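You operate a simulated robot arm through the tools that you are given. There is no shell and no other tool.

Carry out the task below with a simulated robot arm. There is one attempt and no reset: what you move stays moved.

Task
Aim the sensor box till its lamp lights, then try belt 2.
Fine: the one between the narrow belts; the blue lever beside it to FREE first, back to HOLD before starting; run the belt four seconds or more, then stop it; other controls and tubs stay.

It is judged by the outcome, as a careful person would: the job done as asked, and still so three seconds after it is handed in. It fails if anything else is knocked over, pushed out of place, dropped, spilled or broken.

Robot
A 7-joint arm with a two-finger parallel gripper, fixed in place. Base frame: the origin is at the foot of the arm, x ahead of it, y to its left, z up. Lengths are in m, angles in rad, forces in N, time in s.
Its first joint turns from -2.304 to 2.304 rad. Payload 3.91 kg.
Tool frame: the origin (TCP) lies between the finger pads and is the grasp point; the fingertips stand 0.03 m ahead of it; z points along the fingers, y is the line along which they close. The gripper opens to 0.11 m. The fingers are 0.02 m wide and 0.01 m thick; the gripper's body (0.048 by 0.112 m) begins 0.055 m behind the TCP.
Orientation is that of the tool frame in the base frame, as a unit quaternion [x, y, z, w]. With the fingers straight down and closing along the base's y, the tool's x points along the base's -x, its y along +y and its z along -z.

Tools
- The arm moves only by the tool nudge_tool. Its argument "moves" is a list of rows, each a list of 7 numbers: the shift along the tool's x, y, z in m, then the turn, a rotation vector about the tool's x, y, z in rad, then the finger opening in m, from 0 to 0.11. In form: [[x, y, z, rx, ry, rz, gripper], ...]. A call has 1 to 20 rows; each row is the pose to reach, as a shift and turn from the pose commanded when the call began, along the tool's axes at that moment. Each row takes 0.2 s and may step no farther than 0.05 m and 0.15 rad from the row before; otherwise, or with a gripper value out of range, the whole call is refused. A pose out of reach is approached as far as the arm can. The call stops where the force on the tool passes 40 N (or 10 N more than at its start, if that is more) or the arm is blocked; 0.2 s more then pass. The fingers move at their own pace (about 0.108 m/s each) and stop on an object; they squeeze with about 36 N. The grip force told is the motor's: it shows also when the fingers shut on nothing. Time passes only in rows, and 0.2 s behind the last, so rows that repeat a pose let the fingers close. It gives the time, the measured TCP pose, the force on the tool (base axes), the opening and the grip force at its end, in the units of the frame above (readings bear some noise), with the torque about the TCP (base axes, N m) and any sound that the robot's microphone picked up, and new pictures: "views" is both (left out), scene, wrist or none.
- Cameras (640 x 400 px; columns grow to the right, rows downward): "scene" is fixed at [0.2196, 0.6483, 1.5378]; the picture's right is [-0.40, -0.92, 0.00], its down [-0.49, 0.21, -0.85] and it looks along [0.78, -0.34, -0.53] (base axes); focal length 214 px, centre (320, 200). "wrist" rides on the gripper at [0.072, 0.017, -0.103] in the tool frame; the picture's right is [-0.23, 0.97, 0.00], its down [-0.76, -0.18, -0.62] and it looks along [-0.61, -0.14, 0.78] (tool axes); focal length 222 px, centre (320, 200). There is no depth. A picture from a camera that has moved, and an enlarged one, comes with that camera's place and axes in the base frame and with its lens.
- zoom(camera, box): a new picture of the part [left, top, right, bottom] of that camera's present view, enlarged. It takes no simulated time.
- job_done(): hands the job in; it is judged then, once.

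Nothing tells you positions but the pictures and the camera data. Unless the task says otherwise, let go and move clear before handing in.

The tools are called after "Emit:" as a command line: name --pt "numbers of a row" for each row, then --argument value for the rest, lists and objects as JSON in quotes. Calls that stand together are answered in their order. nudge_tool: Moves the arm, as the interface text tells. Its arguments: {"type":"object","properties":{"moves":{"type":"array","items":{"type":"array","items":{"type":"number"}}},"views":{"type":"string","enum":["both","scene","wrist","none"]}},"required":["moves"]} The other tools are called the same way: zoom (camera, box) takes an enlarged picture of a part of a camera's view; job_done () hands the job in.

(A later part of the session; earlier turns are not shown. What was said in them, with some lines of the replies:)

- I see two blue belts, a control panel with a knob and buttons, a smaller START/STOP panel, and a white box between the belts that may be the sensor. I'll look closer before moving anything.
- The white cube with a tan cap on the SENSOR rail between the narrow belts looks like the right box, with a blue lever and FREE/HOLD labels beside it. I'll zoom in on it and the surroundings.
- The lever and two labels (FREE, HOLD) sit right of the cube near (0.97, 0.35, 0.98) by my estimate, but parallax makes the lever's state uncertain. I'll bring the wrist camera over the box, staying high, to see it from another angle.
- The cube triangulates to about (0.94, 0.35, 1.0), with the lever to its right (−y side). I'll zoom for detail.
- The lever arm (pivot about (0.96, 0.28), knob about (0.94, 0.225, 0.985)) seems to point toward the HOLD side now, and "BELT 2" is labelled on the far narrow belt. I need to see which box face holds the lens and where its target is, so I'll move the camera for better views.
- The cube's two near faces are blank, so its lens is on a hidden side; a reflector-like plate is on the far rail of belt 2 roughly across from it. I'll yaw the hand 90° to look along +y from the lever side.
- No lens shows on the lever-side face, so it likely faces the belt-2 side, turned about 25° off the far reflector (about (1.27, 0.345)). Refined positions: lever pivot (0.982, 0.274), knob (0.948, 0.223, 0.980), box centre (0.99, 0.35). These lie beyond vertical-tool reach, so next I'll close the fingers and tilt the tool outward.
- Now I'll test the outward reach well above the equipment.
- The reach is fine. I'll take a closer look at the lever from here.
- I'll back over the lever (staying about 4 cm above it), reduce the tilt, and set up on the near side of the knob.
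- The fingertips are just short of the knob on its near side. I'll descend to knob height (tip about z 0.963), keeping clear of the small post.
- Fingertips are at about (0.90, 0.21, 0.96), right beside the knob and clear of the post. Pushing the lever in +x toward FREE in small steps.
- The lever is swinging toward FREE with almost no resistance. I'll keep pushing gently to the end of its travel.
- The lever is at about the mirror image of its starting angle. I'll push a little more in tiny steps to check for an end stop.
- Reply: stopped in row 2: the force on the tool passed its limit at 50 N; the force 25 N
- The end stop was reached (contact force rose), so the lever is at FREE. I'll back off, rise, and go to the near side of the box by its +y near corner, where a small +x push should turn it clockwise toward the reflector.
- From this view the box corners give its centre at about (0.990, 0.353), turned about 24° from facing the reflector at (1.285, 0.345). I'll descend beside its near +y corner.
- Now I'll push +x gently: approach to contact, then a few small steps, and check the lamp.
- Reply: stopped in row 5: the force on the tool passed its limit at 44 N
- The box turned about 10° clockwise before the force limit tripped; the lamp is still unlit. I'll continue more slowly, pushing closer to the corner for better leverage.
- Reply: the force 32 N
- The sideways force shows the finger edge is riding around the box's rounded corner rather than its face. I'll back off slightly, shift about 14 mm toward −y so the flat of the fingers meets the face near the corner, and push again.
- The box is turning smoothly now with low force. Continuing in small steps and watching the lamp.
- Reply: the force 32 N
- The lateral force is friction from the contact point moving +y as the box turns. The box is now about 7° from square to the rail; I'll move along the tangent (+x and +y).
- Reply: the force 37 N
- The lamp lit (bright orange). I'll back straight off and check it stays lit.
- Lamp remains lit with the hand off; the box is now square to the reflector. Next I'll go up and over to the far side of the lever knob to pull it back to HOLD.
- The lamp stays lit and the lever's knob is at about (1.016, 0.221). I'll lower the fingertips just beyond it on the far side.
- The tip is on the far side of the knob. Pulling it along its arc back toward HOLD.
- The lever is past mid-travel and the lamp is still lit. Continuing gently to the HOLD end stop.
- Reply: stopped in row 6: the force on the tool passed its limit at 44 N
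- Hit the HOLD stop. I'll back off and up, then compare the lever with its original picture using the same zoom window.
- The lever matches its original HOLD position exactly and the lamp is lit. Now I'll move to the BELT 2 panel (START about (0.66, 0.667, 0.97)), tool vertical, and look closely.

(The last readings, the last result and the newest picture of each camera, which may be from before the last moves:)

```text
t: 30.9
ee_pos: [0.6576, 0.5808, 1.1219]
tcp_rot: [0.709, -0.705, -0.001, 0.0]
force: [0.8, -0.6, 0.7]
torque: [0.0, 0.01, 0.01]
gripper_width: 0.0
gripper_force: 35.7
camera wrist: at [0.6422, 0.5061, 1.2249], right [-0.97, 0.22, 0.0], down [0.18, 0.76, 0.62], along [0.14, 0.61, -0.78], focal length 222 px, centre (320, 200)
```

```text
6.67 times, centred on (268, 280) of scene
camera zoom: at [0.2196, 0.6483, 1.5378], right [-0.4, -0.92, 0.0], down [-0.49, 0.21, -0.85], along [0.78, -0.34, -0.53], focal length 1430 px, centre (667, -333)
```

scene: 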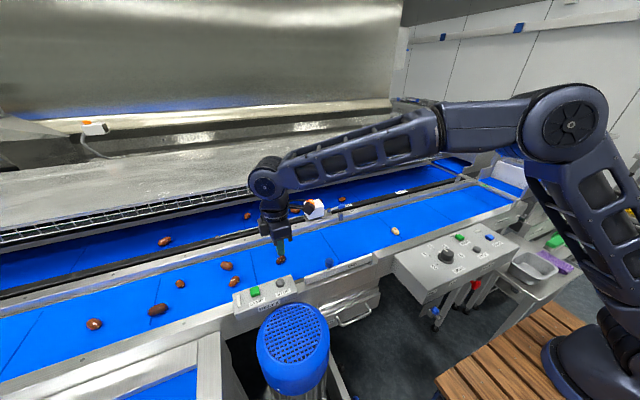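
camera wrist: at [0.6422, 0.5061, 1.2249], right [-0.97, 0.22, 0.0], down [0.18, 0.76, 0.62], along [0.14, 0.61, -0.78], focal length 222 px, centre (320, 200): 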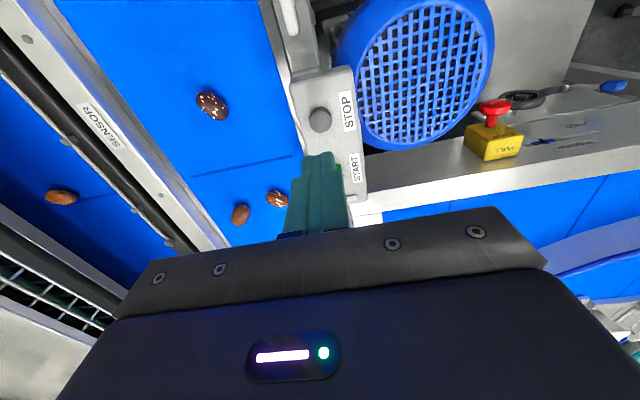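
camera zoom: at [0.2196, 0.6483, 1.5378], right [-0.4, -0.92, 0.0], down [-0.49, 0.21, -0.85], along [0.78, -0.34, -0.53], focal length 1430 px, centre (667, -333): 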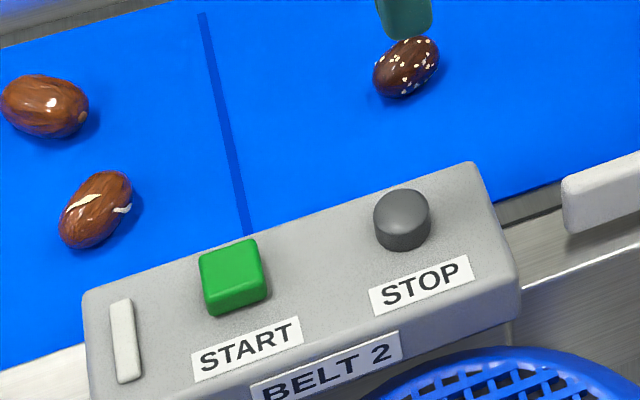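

STOP triangulates to about (0.660, 0.588, 0.975) and START to about (0.664, 0.666, 0.973). I'll move above START.

Emit:
nudge_tool --pt "-0.03 -0.002 0.03 0 0 0 0" --pt "-0.06 -0.0045 0.061 0 0 0 0" --pt "-0.0852 -0.0064 0.0919 0 0 0 0" --views "both"

Emit:
zoom --camera "wrist" --box '[240, 80, 400, 230]'

Emit:
zoom --camera "scene" --box '[220, 250, 316, 310]'

```text
t: 31.7
ee_pos: [0.6649, 0.6664, 1.0312]
tcp_rot: [0.709, -0.705, -0.002, 0.0]
force: [1.1, -0.1, 1.0]
torque: [0.02, -0.02, 0.0]
gripper_width: 0.0
gripper_force: 36.2
camera wrist: at [0.6485, 0.5922, 1.1345], right [-0.97, 0.22, 0.0], down [0.17, 0.76, 0.63], along [0.14, 0.61, -0.78], focal length 222 px, centre (320, 200)
```

scene: 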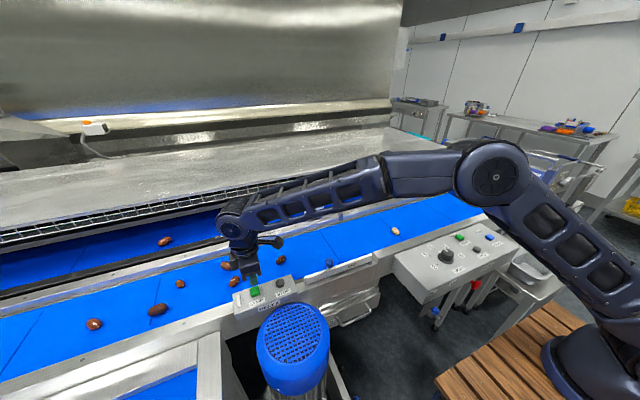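
wrist: 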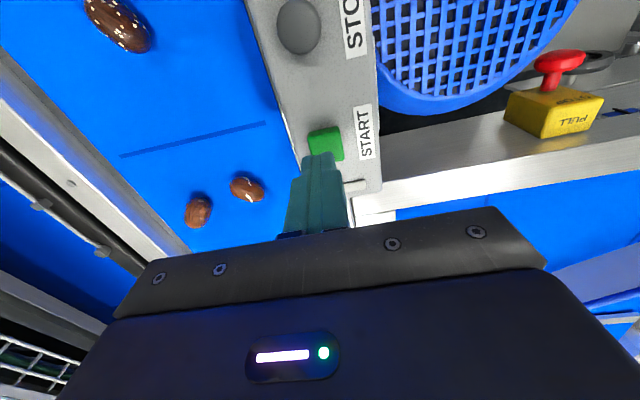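

```text
2.67 times, centred on (320, 155) of wrist
camera zoom: at [0.6485, 0.5922, 1.1345], right [-0.97, 0.22, 0.0], down [0.17, 0.76, 0.63], along [0.14, 0.61, -0.78], focal length 592 px, centre (320, 320)
```

zoom: 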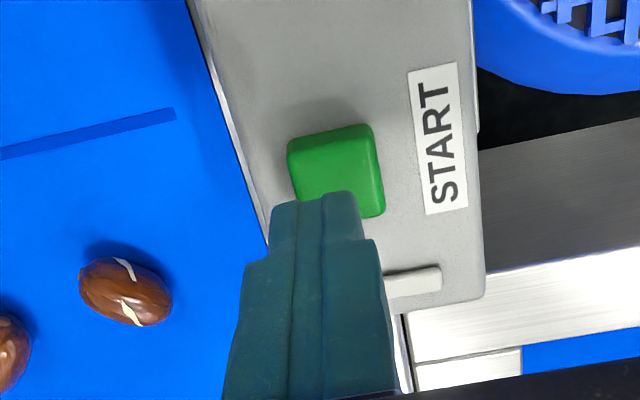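

```text
6.67 times, centred on (268, 280) of scene
camera zoom: at [0.2196, 0.6483, 1.5378], right [-0.4, -0.92, 0.0], down [-0.49, 0.21, -0.85], along [0.78, -0.34, -0.53], focal length 1430 px, centre (667, -333)
```

zoom: 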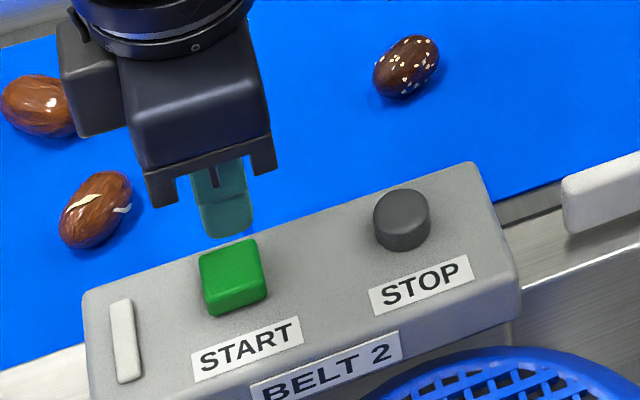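

Aligned over START. Pressing down in small steps.

Emit:
nudge_tool --pt "0.0015 0.003 0.015 0 0 0 0" --pt "0.0015 0.003 0.022 0 0 0 0" --pt "0.0015 0.003 0.025 0 0 0 0" --pt "0.0015 0.003 0.028 0 0 0 0" --pt "0.0015 0.003 0.03 0 0 0 0" --views "both"

Emit:
zoom --camera "scene" --box '[220, 250, 316, 310]'

```text
t: 32.9
ee_pos: [0.6614, 0.6646, 1.0003]
tcp_rot: [0.709, -0.705, -0.001, -0.002]
force: [0.1, -3.9, 8.3]
torque: [-0.16, 0.01, 0.0]
gripper_width: 0.0
gripper_force: 36.3
heard: click
camera wrist: at [0.6456, 0.5909, 1.1038], right [-0.97, 0.22, 0.0], down [0.17, 0.76, 0.63], along [0.14, 0.61, -0.78], focal length 222 px, centre (320, 200)
```

scene: 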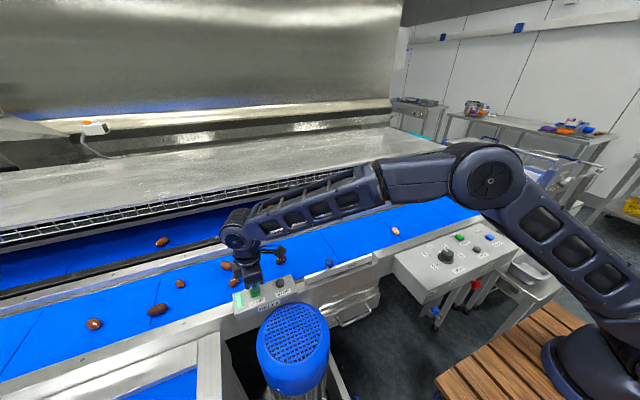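
wrist: 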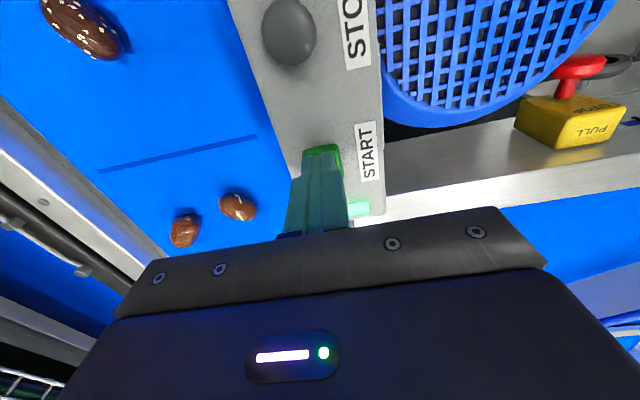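

```text
6.67 times, centred on (268, 280) of scene
camera zoom: at [0.2196, 0.6483, 1.5378], right [-0.4, -0.92, 0.0], down [-0.49, 0.21, -0.85], along [0.78, -0.34, -0.53], focal length 1430 px, centre (667, -333)
```

zoom: 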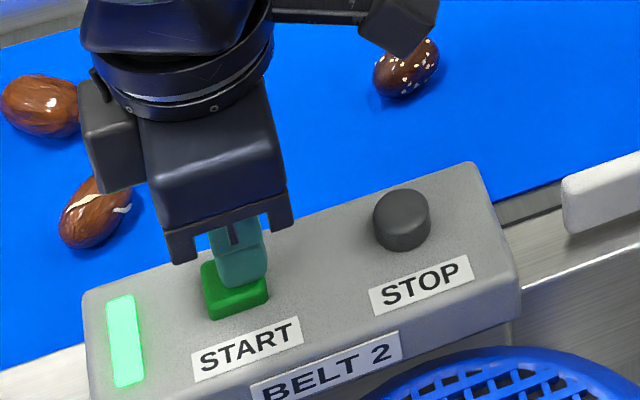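

A click, and the BELT 2 indicator turned green: the belt has started. I'll lift, move above STOP, and let time pass while watching the belt.

Emit:
nudge_tool --pt "0 0 -0.015 0 0 0 0" --pt "0 0 -0.03 0 0 0 0" --pt "0.04 0.0005 -0.03 0 0 0 0" --pt "0.077 0.001 -0.03 0 0 0 0" --pt "0.077 0.001 -0.03 0 0 0 0" --pt "0.077 0.001 -0.03 0 0 0 0" --pt "0.077 0.001 -0.03 0 0 0 0" --pt "0.077 0.001 -0.03 0 0 0 0" --views "both"

Emit:
zoom --camera "scene" --box '[200, 170, 400, 310]'

Emit:
zoom --camera "wrist" --box '[240, 80, 400, 230]'

```text
t: 34.7
ee_pos: [0.6602, 0.5872, 1.0292]
tcp_rot: [0.709, -0.705, -0.001, -0.001]
force: [0.9, 0.2, -0.2]
torque: [0.01, 0.03, 0.03]
gripper_width: 0.0001
gripper_force: 35.9
camera wrist: at [0.6452, 0.5139, 1.1334], right [-0.97, 0.22, 0.0], down [0.17, 0.76, 0.62], along [0.14, 0.61, -0.78], focal length 222 px, centre (320, 200)
```

scene: 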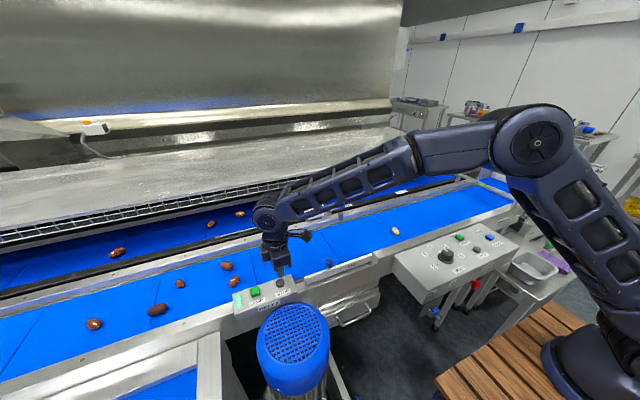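
wrist: 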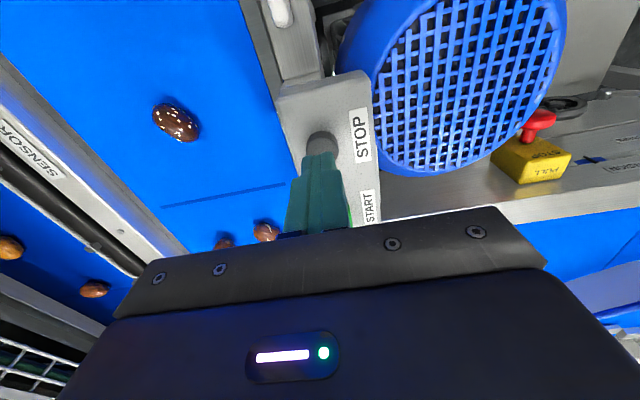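

```text
2.86 times, centred on (300, 240) of scene
camera zoom: at [0.2196, 0.6483, 1.5378], right [-0.4, -0.92, 0.0], down [-0.49, 0.21, -0.85], along [0.78, -0.34, -0.53], focal length 613 px, centre (377, 86)
```

zoom: 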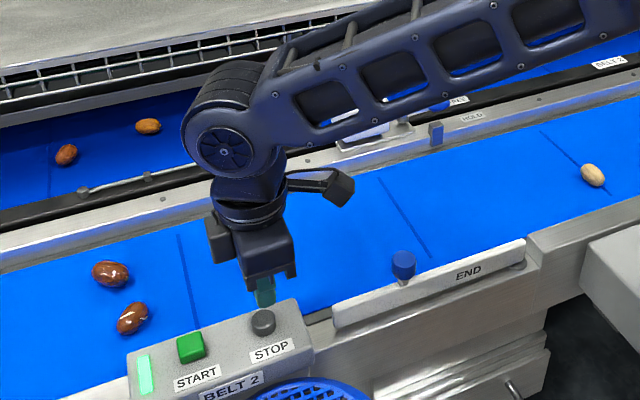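

```text
2.67 times, centred on (320, 155) of wrist
camera zoom: at [0.6452, 0.5139, 1.1334], right [-0.97, 0.22, 0.0], down [0.17, 0.76, 0.62], along [0.14, 0.61, -0.78], focal length 592 px, centre (320, 320)
```

zoom: 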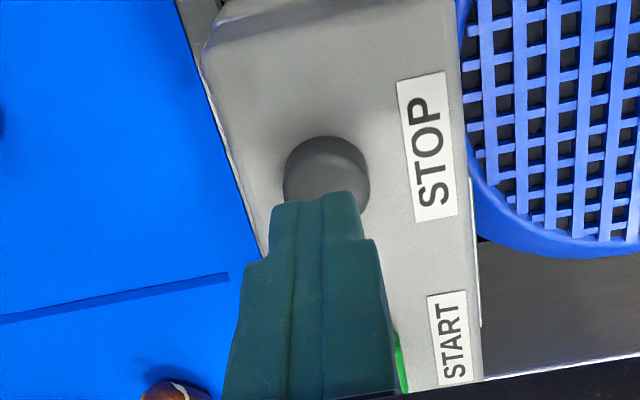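

Belt 2 is visibly running (items moved +y). I'll wait until about 5 s of running, then press STOP.

Emit:
nudge_tool --pt "0.0015 0 0 0 0 0 0" --pt "0.0015 0 0 0 0 0 0" --pt "0.0015 0 0 0 0 0 0" --pt "0.0015 0 0 0 0 0 0" --pt "0.0015 0 0 0 0 0 0" --pt "0.0015 0 0 0 0 0 0" --pt "0.0015 0 0 0 0 0 0" --pt "0.0015 0 0 0 0 0 0" --pt "0.0015 0 0 0 0 0 0" --pt "0.0015 0 0 0 0 0 0" --pt "0.0015 0 0 0 0 0 0" --pt "0.0015 0 0.01 0 0 0 0" --pt "0.0015 0 0.018 0 0 0 0" --pt "0.0015 0 0.022 0 0 0 0" --pt "0.0015 0 0.025 0 0 0 0" --pt "0.0015 0 0.0275 0 0 0 0" --pt "0.0015 0 0.03 0 0 0 0" --views "both"

Emit:
zoom --camera "scene" --box '[200, 210, 340, 310]'

```text
t: 38.3
ee_pos: [0.6605, 0.5861, 0.9997]
tcp_rot: [0.709, -0.705, -0.001, -0.001]
force: [1.3, -2.9, 7.8]
torque: [-0.09, -0.09, 0.01]
gripper_width: 0.0002
gripper_force: 35.4
heard: click
camera wrist: at [0.6446, 0.5122, 1.1039], right [-0.97, 0.22, 0.0], down [0.17, 0.76, 0.63], along [0.14, 0.61, -0.78], focal length 222 px, centre (320, 200)
```

scene: 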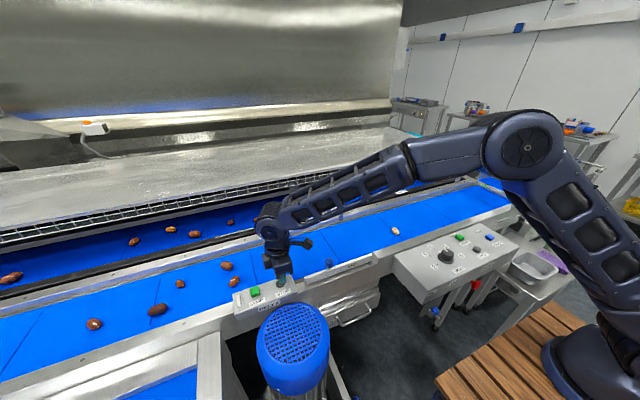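
wrist: 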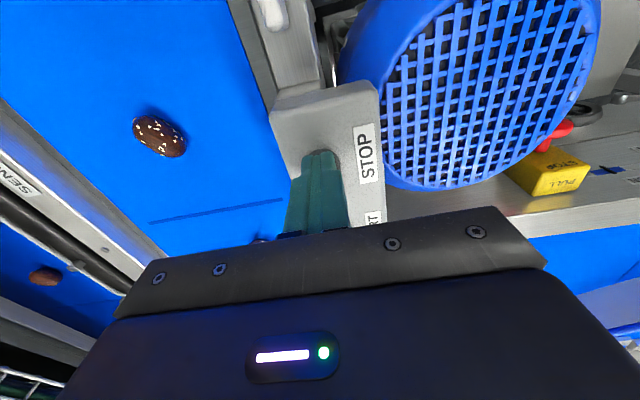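

```text
4.00 times, centred on (270, 260) of scene
camera zoom: at [0.2196, 0.6483, 1.5378], right [-0.4, -0.92, 0.0], down [-0.49, 0.21, -0.85], along [0.78, -0.34, -0.53], focal length 858 px, centre (520, -40)
```

zoom: 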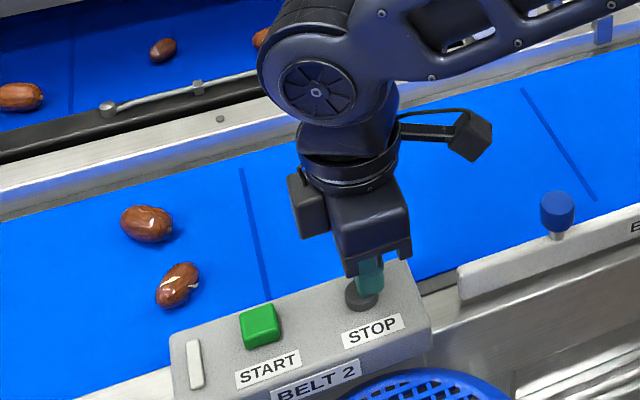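

Click heard and the indicator went dark: belt stopped after about 5 s. I'll lift clear and retreat, then verify everything.

Emit:
nudge_tool --pt "0 0 -0.045 0 0 0 0" --pt "0 0 -0.09 0 0 0 0" --pt "0 0 -0.135 0 0 0 0" --pt "0.04 0.02 -0.15 0 0 0 0" --pt "0.08 0.04 -0.165 0 0 0 0" --pt "0.12 0.06 -0.18 0 0 0 0" --pt "0.16 0.08 -0.195 0 0 0 0" --pt "0.2 0.1 -0.21 0 0 0 0" --pt "0.24 0.12 -0.225 0 0 0 0" --pt "0.28 0.14 -0.24 0 0 0 0" --views "both"

Emit:
zoom --camera "scene" --box '[290, 185, 354, 225]'

Emit:
zoom --camera "scene" --box '[220, 170, 400, 320]'

Emit:
zoom --camera "scene" --box '[0, 180, 260, 340]'

```text
t: 40.5
ee_pos: [0.5242, 0.3042, 1.2376]
tcp_rot: [0.709, -0.705, -0.001, 0.0]
force: [0.7, 0.7, 0.1]
torque: [-0.04, 0.03, 0.03]
gripper_width: 0.0
gripper_force: 35.6
camera wrist: at [0.5082, 0.2311, 1.3418], right [-0.97, 0.22, 0.0], down [0.18, 0.76, 0.62], along [0.14, 0.61, -0.78], focal length 222 px, centre (320, 200)
```

scene: 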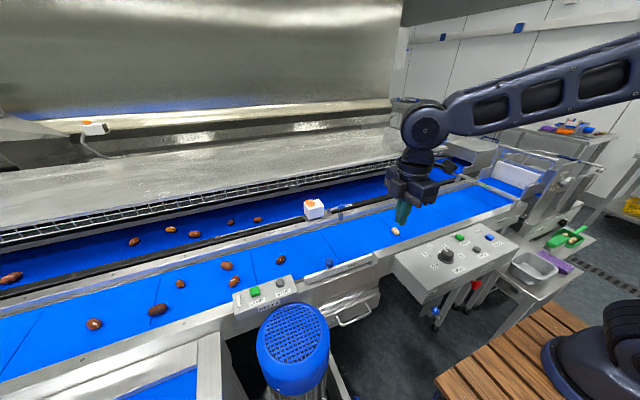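
wrist: 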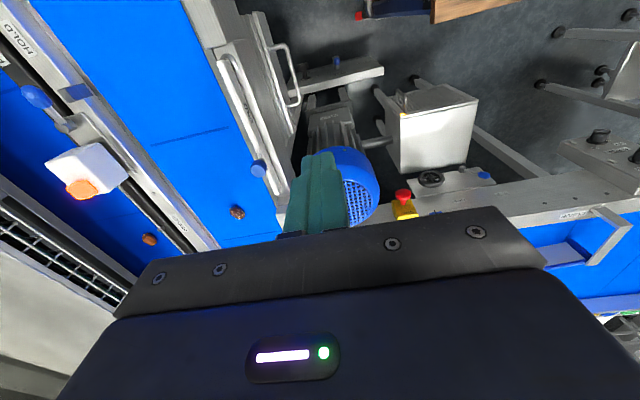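

```text
10.00 times, centred on (322, 205) of scene
camera zoom: at [0.2196, 0.6483, 1.5378], right [-0.4, -0.92, 0.0], down [-0.49, 0.21, -0.85], along [0.78, -0.34, -0.53], focal length 2145 px, centre (300, 150)
```

zoom: 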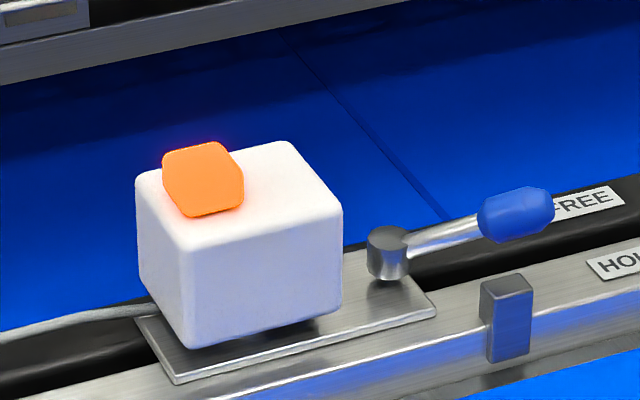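

```text
2.67 times, centred on (310, 245) of scene
camera zoom: at [0.2196, 0.6483, 1.5378], right [-0.4, -0.92, 0.0], down [-0.49, 0.21, -0.85], along [0.78, -0.34, -0.53], focal length 572 px, centre (347, 80)
```

zoom: 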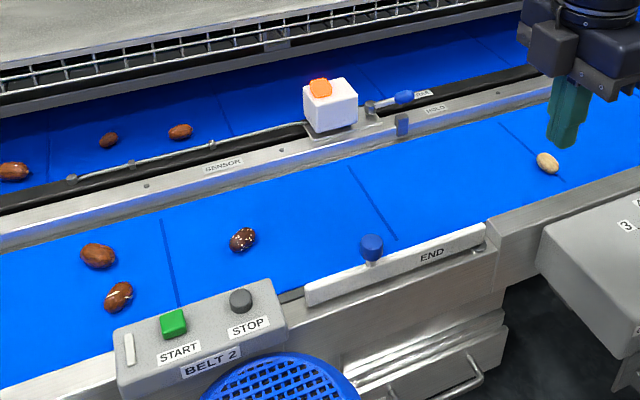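

```text
2.46 times, centred on (130, 260) of scene
camera zoom: at [0.2196, 0.6483, 1.5378], right [-0.4, -0.92, 0.0], down [-0.49, 0.21, -0.85], along [0.78, -0.34, -0.53], focal length 528 px, centre (788, 52)
```

zoom: 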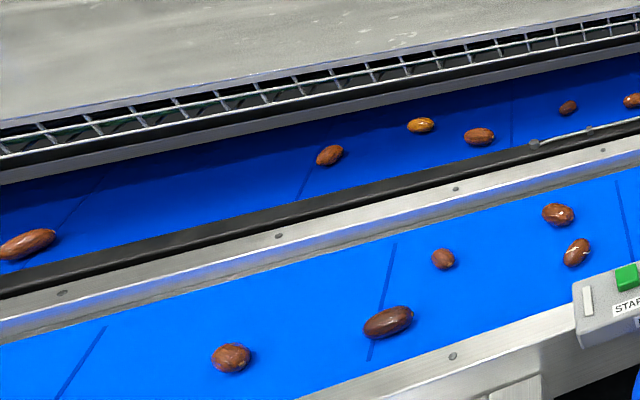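

The lamp is lit, the blue lever is on HOLD, and belt 2 ran about 5 s and is now stopped with its indicator off. The other controls and the END gate look as they did, and the arm is clear, so I'm handing in.

Emit:
job_done

```text
The job is handed in.
```

The sensor box between the narrow belts is aimed and its lamp is lit. Belt 2 has had its test run and is stopped. I handed the job in, but no verdict came back.

- **Lever:** I moved the blue lever to FREE, then turned the box about 25° to face the plate across belt 2, which lit the lamp. I put the lever back on HOLD before starting; it sits exactly where it was at the start.
- **Belt run:** START clicked and the panel light turned green. The belt ran for about five seconds, then STOP clicked and the light went out. The items on belt 2 moved along but stayed on the belt, and it was still stopped two seconds later.
- **Everything else:** I touched no other controls or tubs. In the last pictures nothing looked knocked over or shifted.

While turning the box, I first pushed too close to its corner and hit the arm's force limit. I moved the contact point and finished the turn in smaller steps; the box shows no sign of harm.
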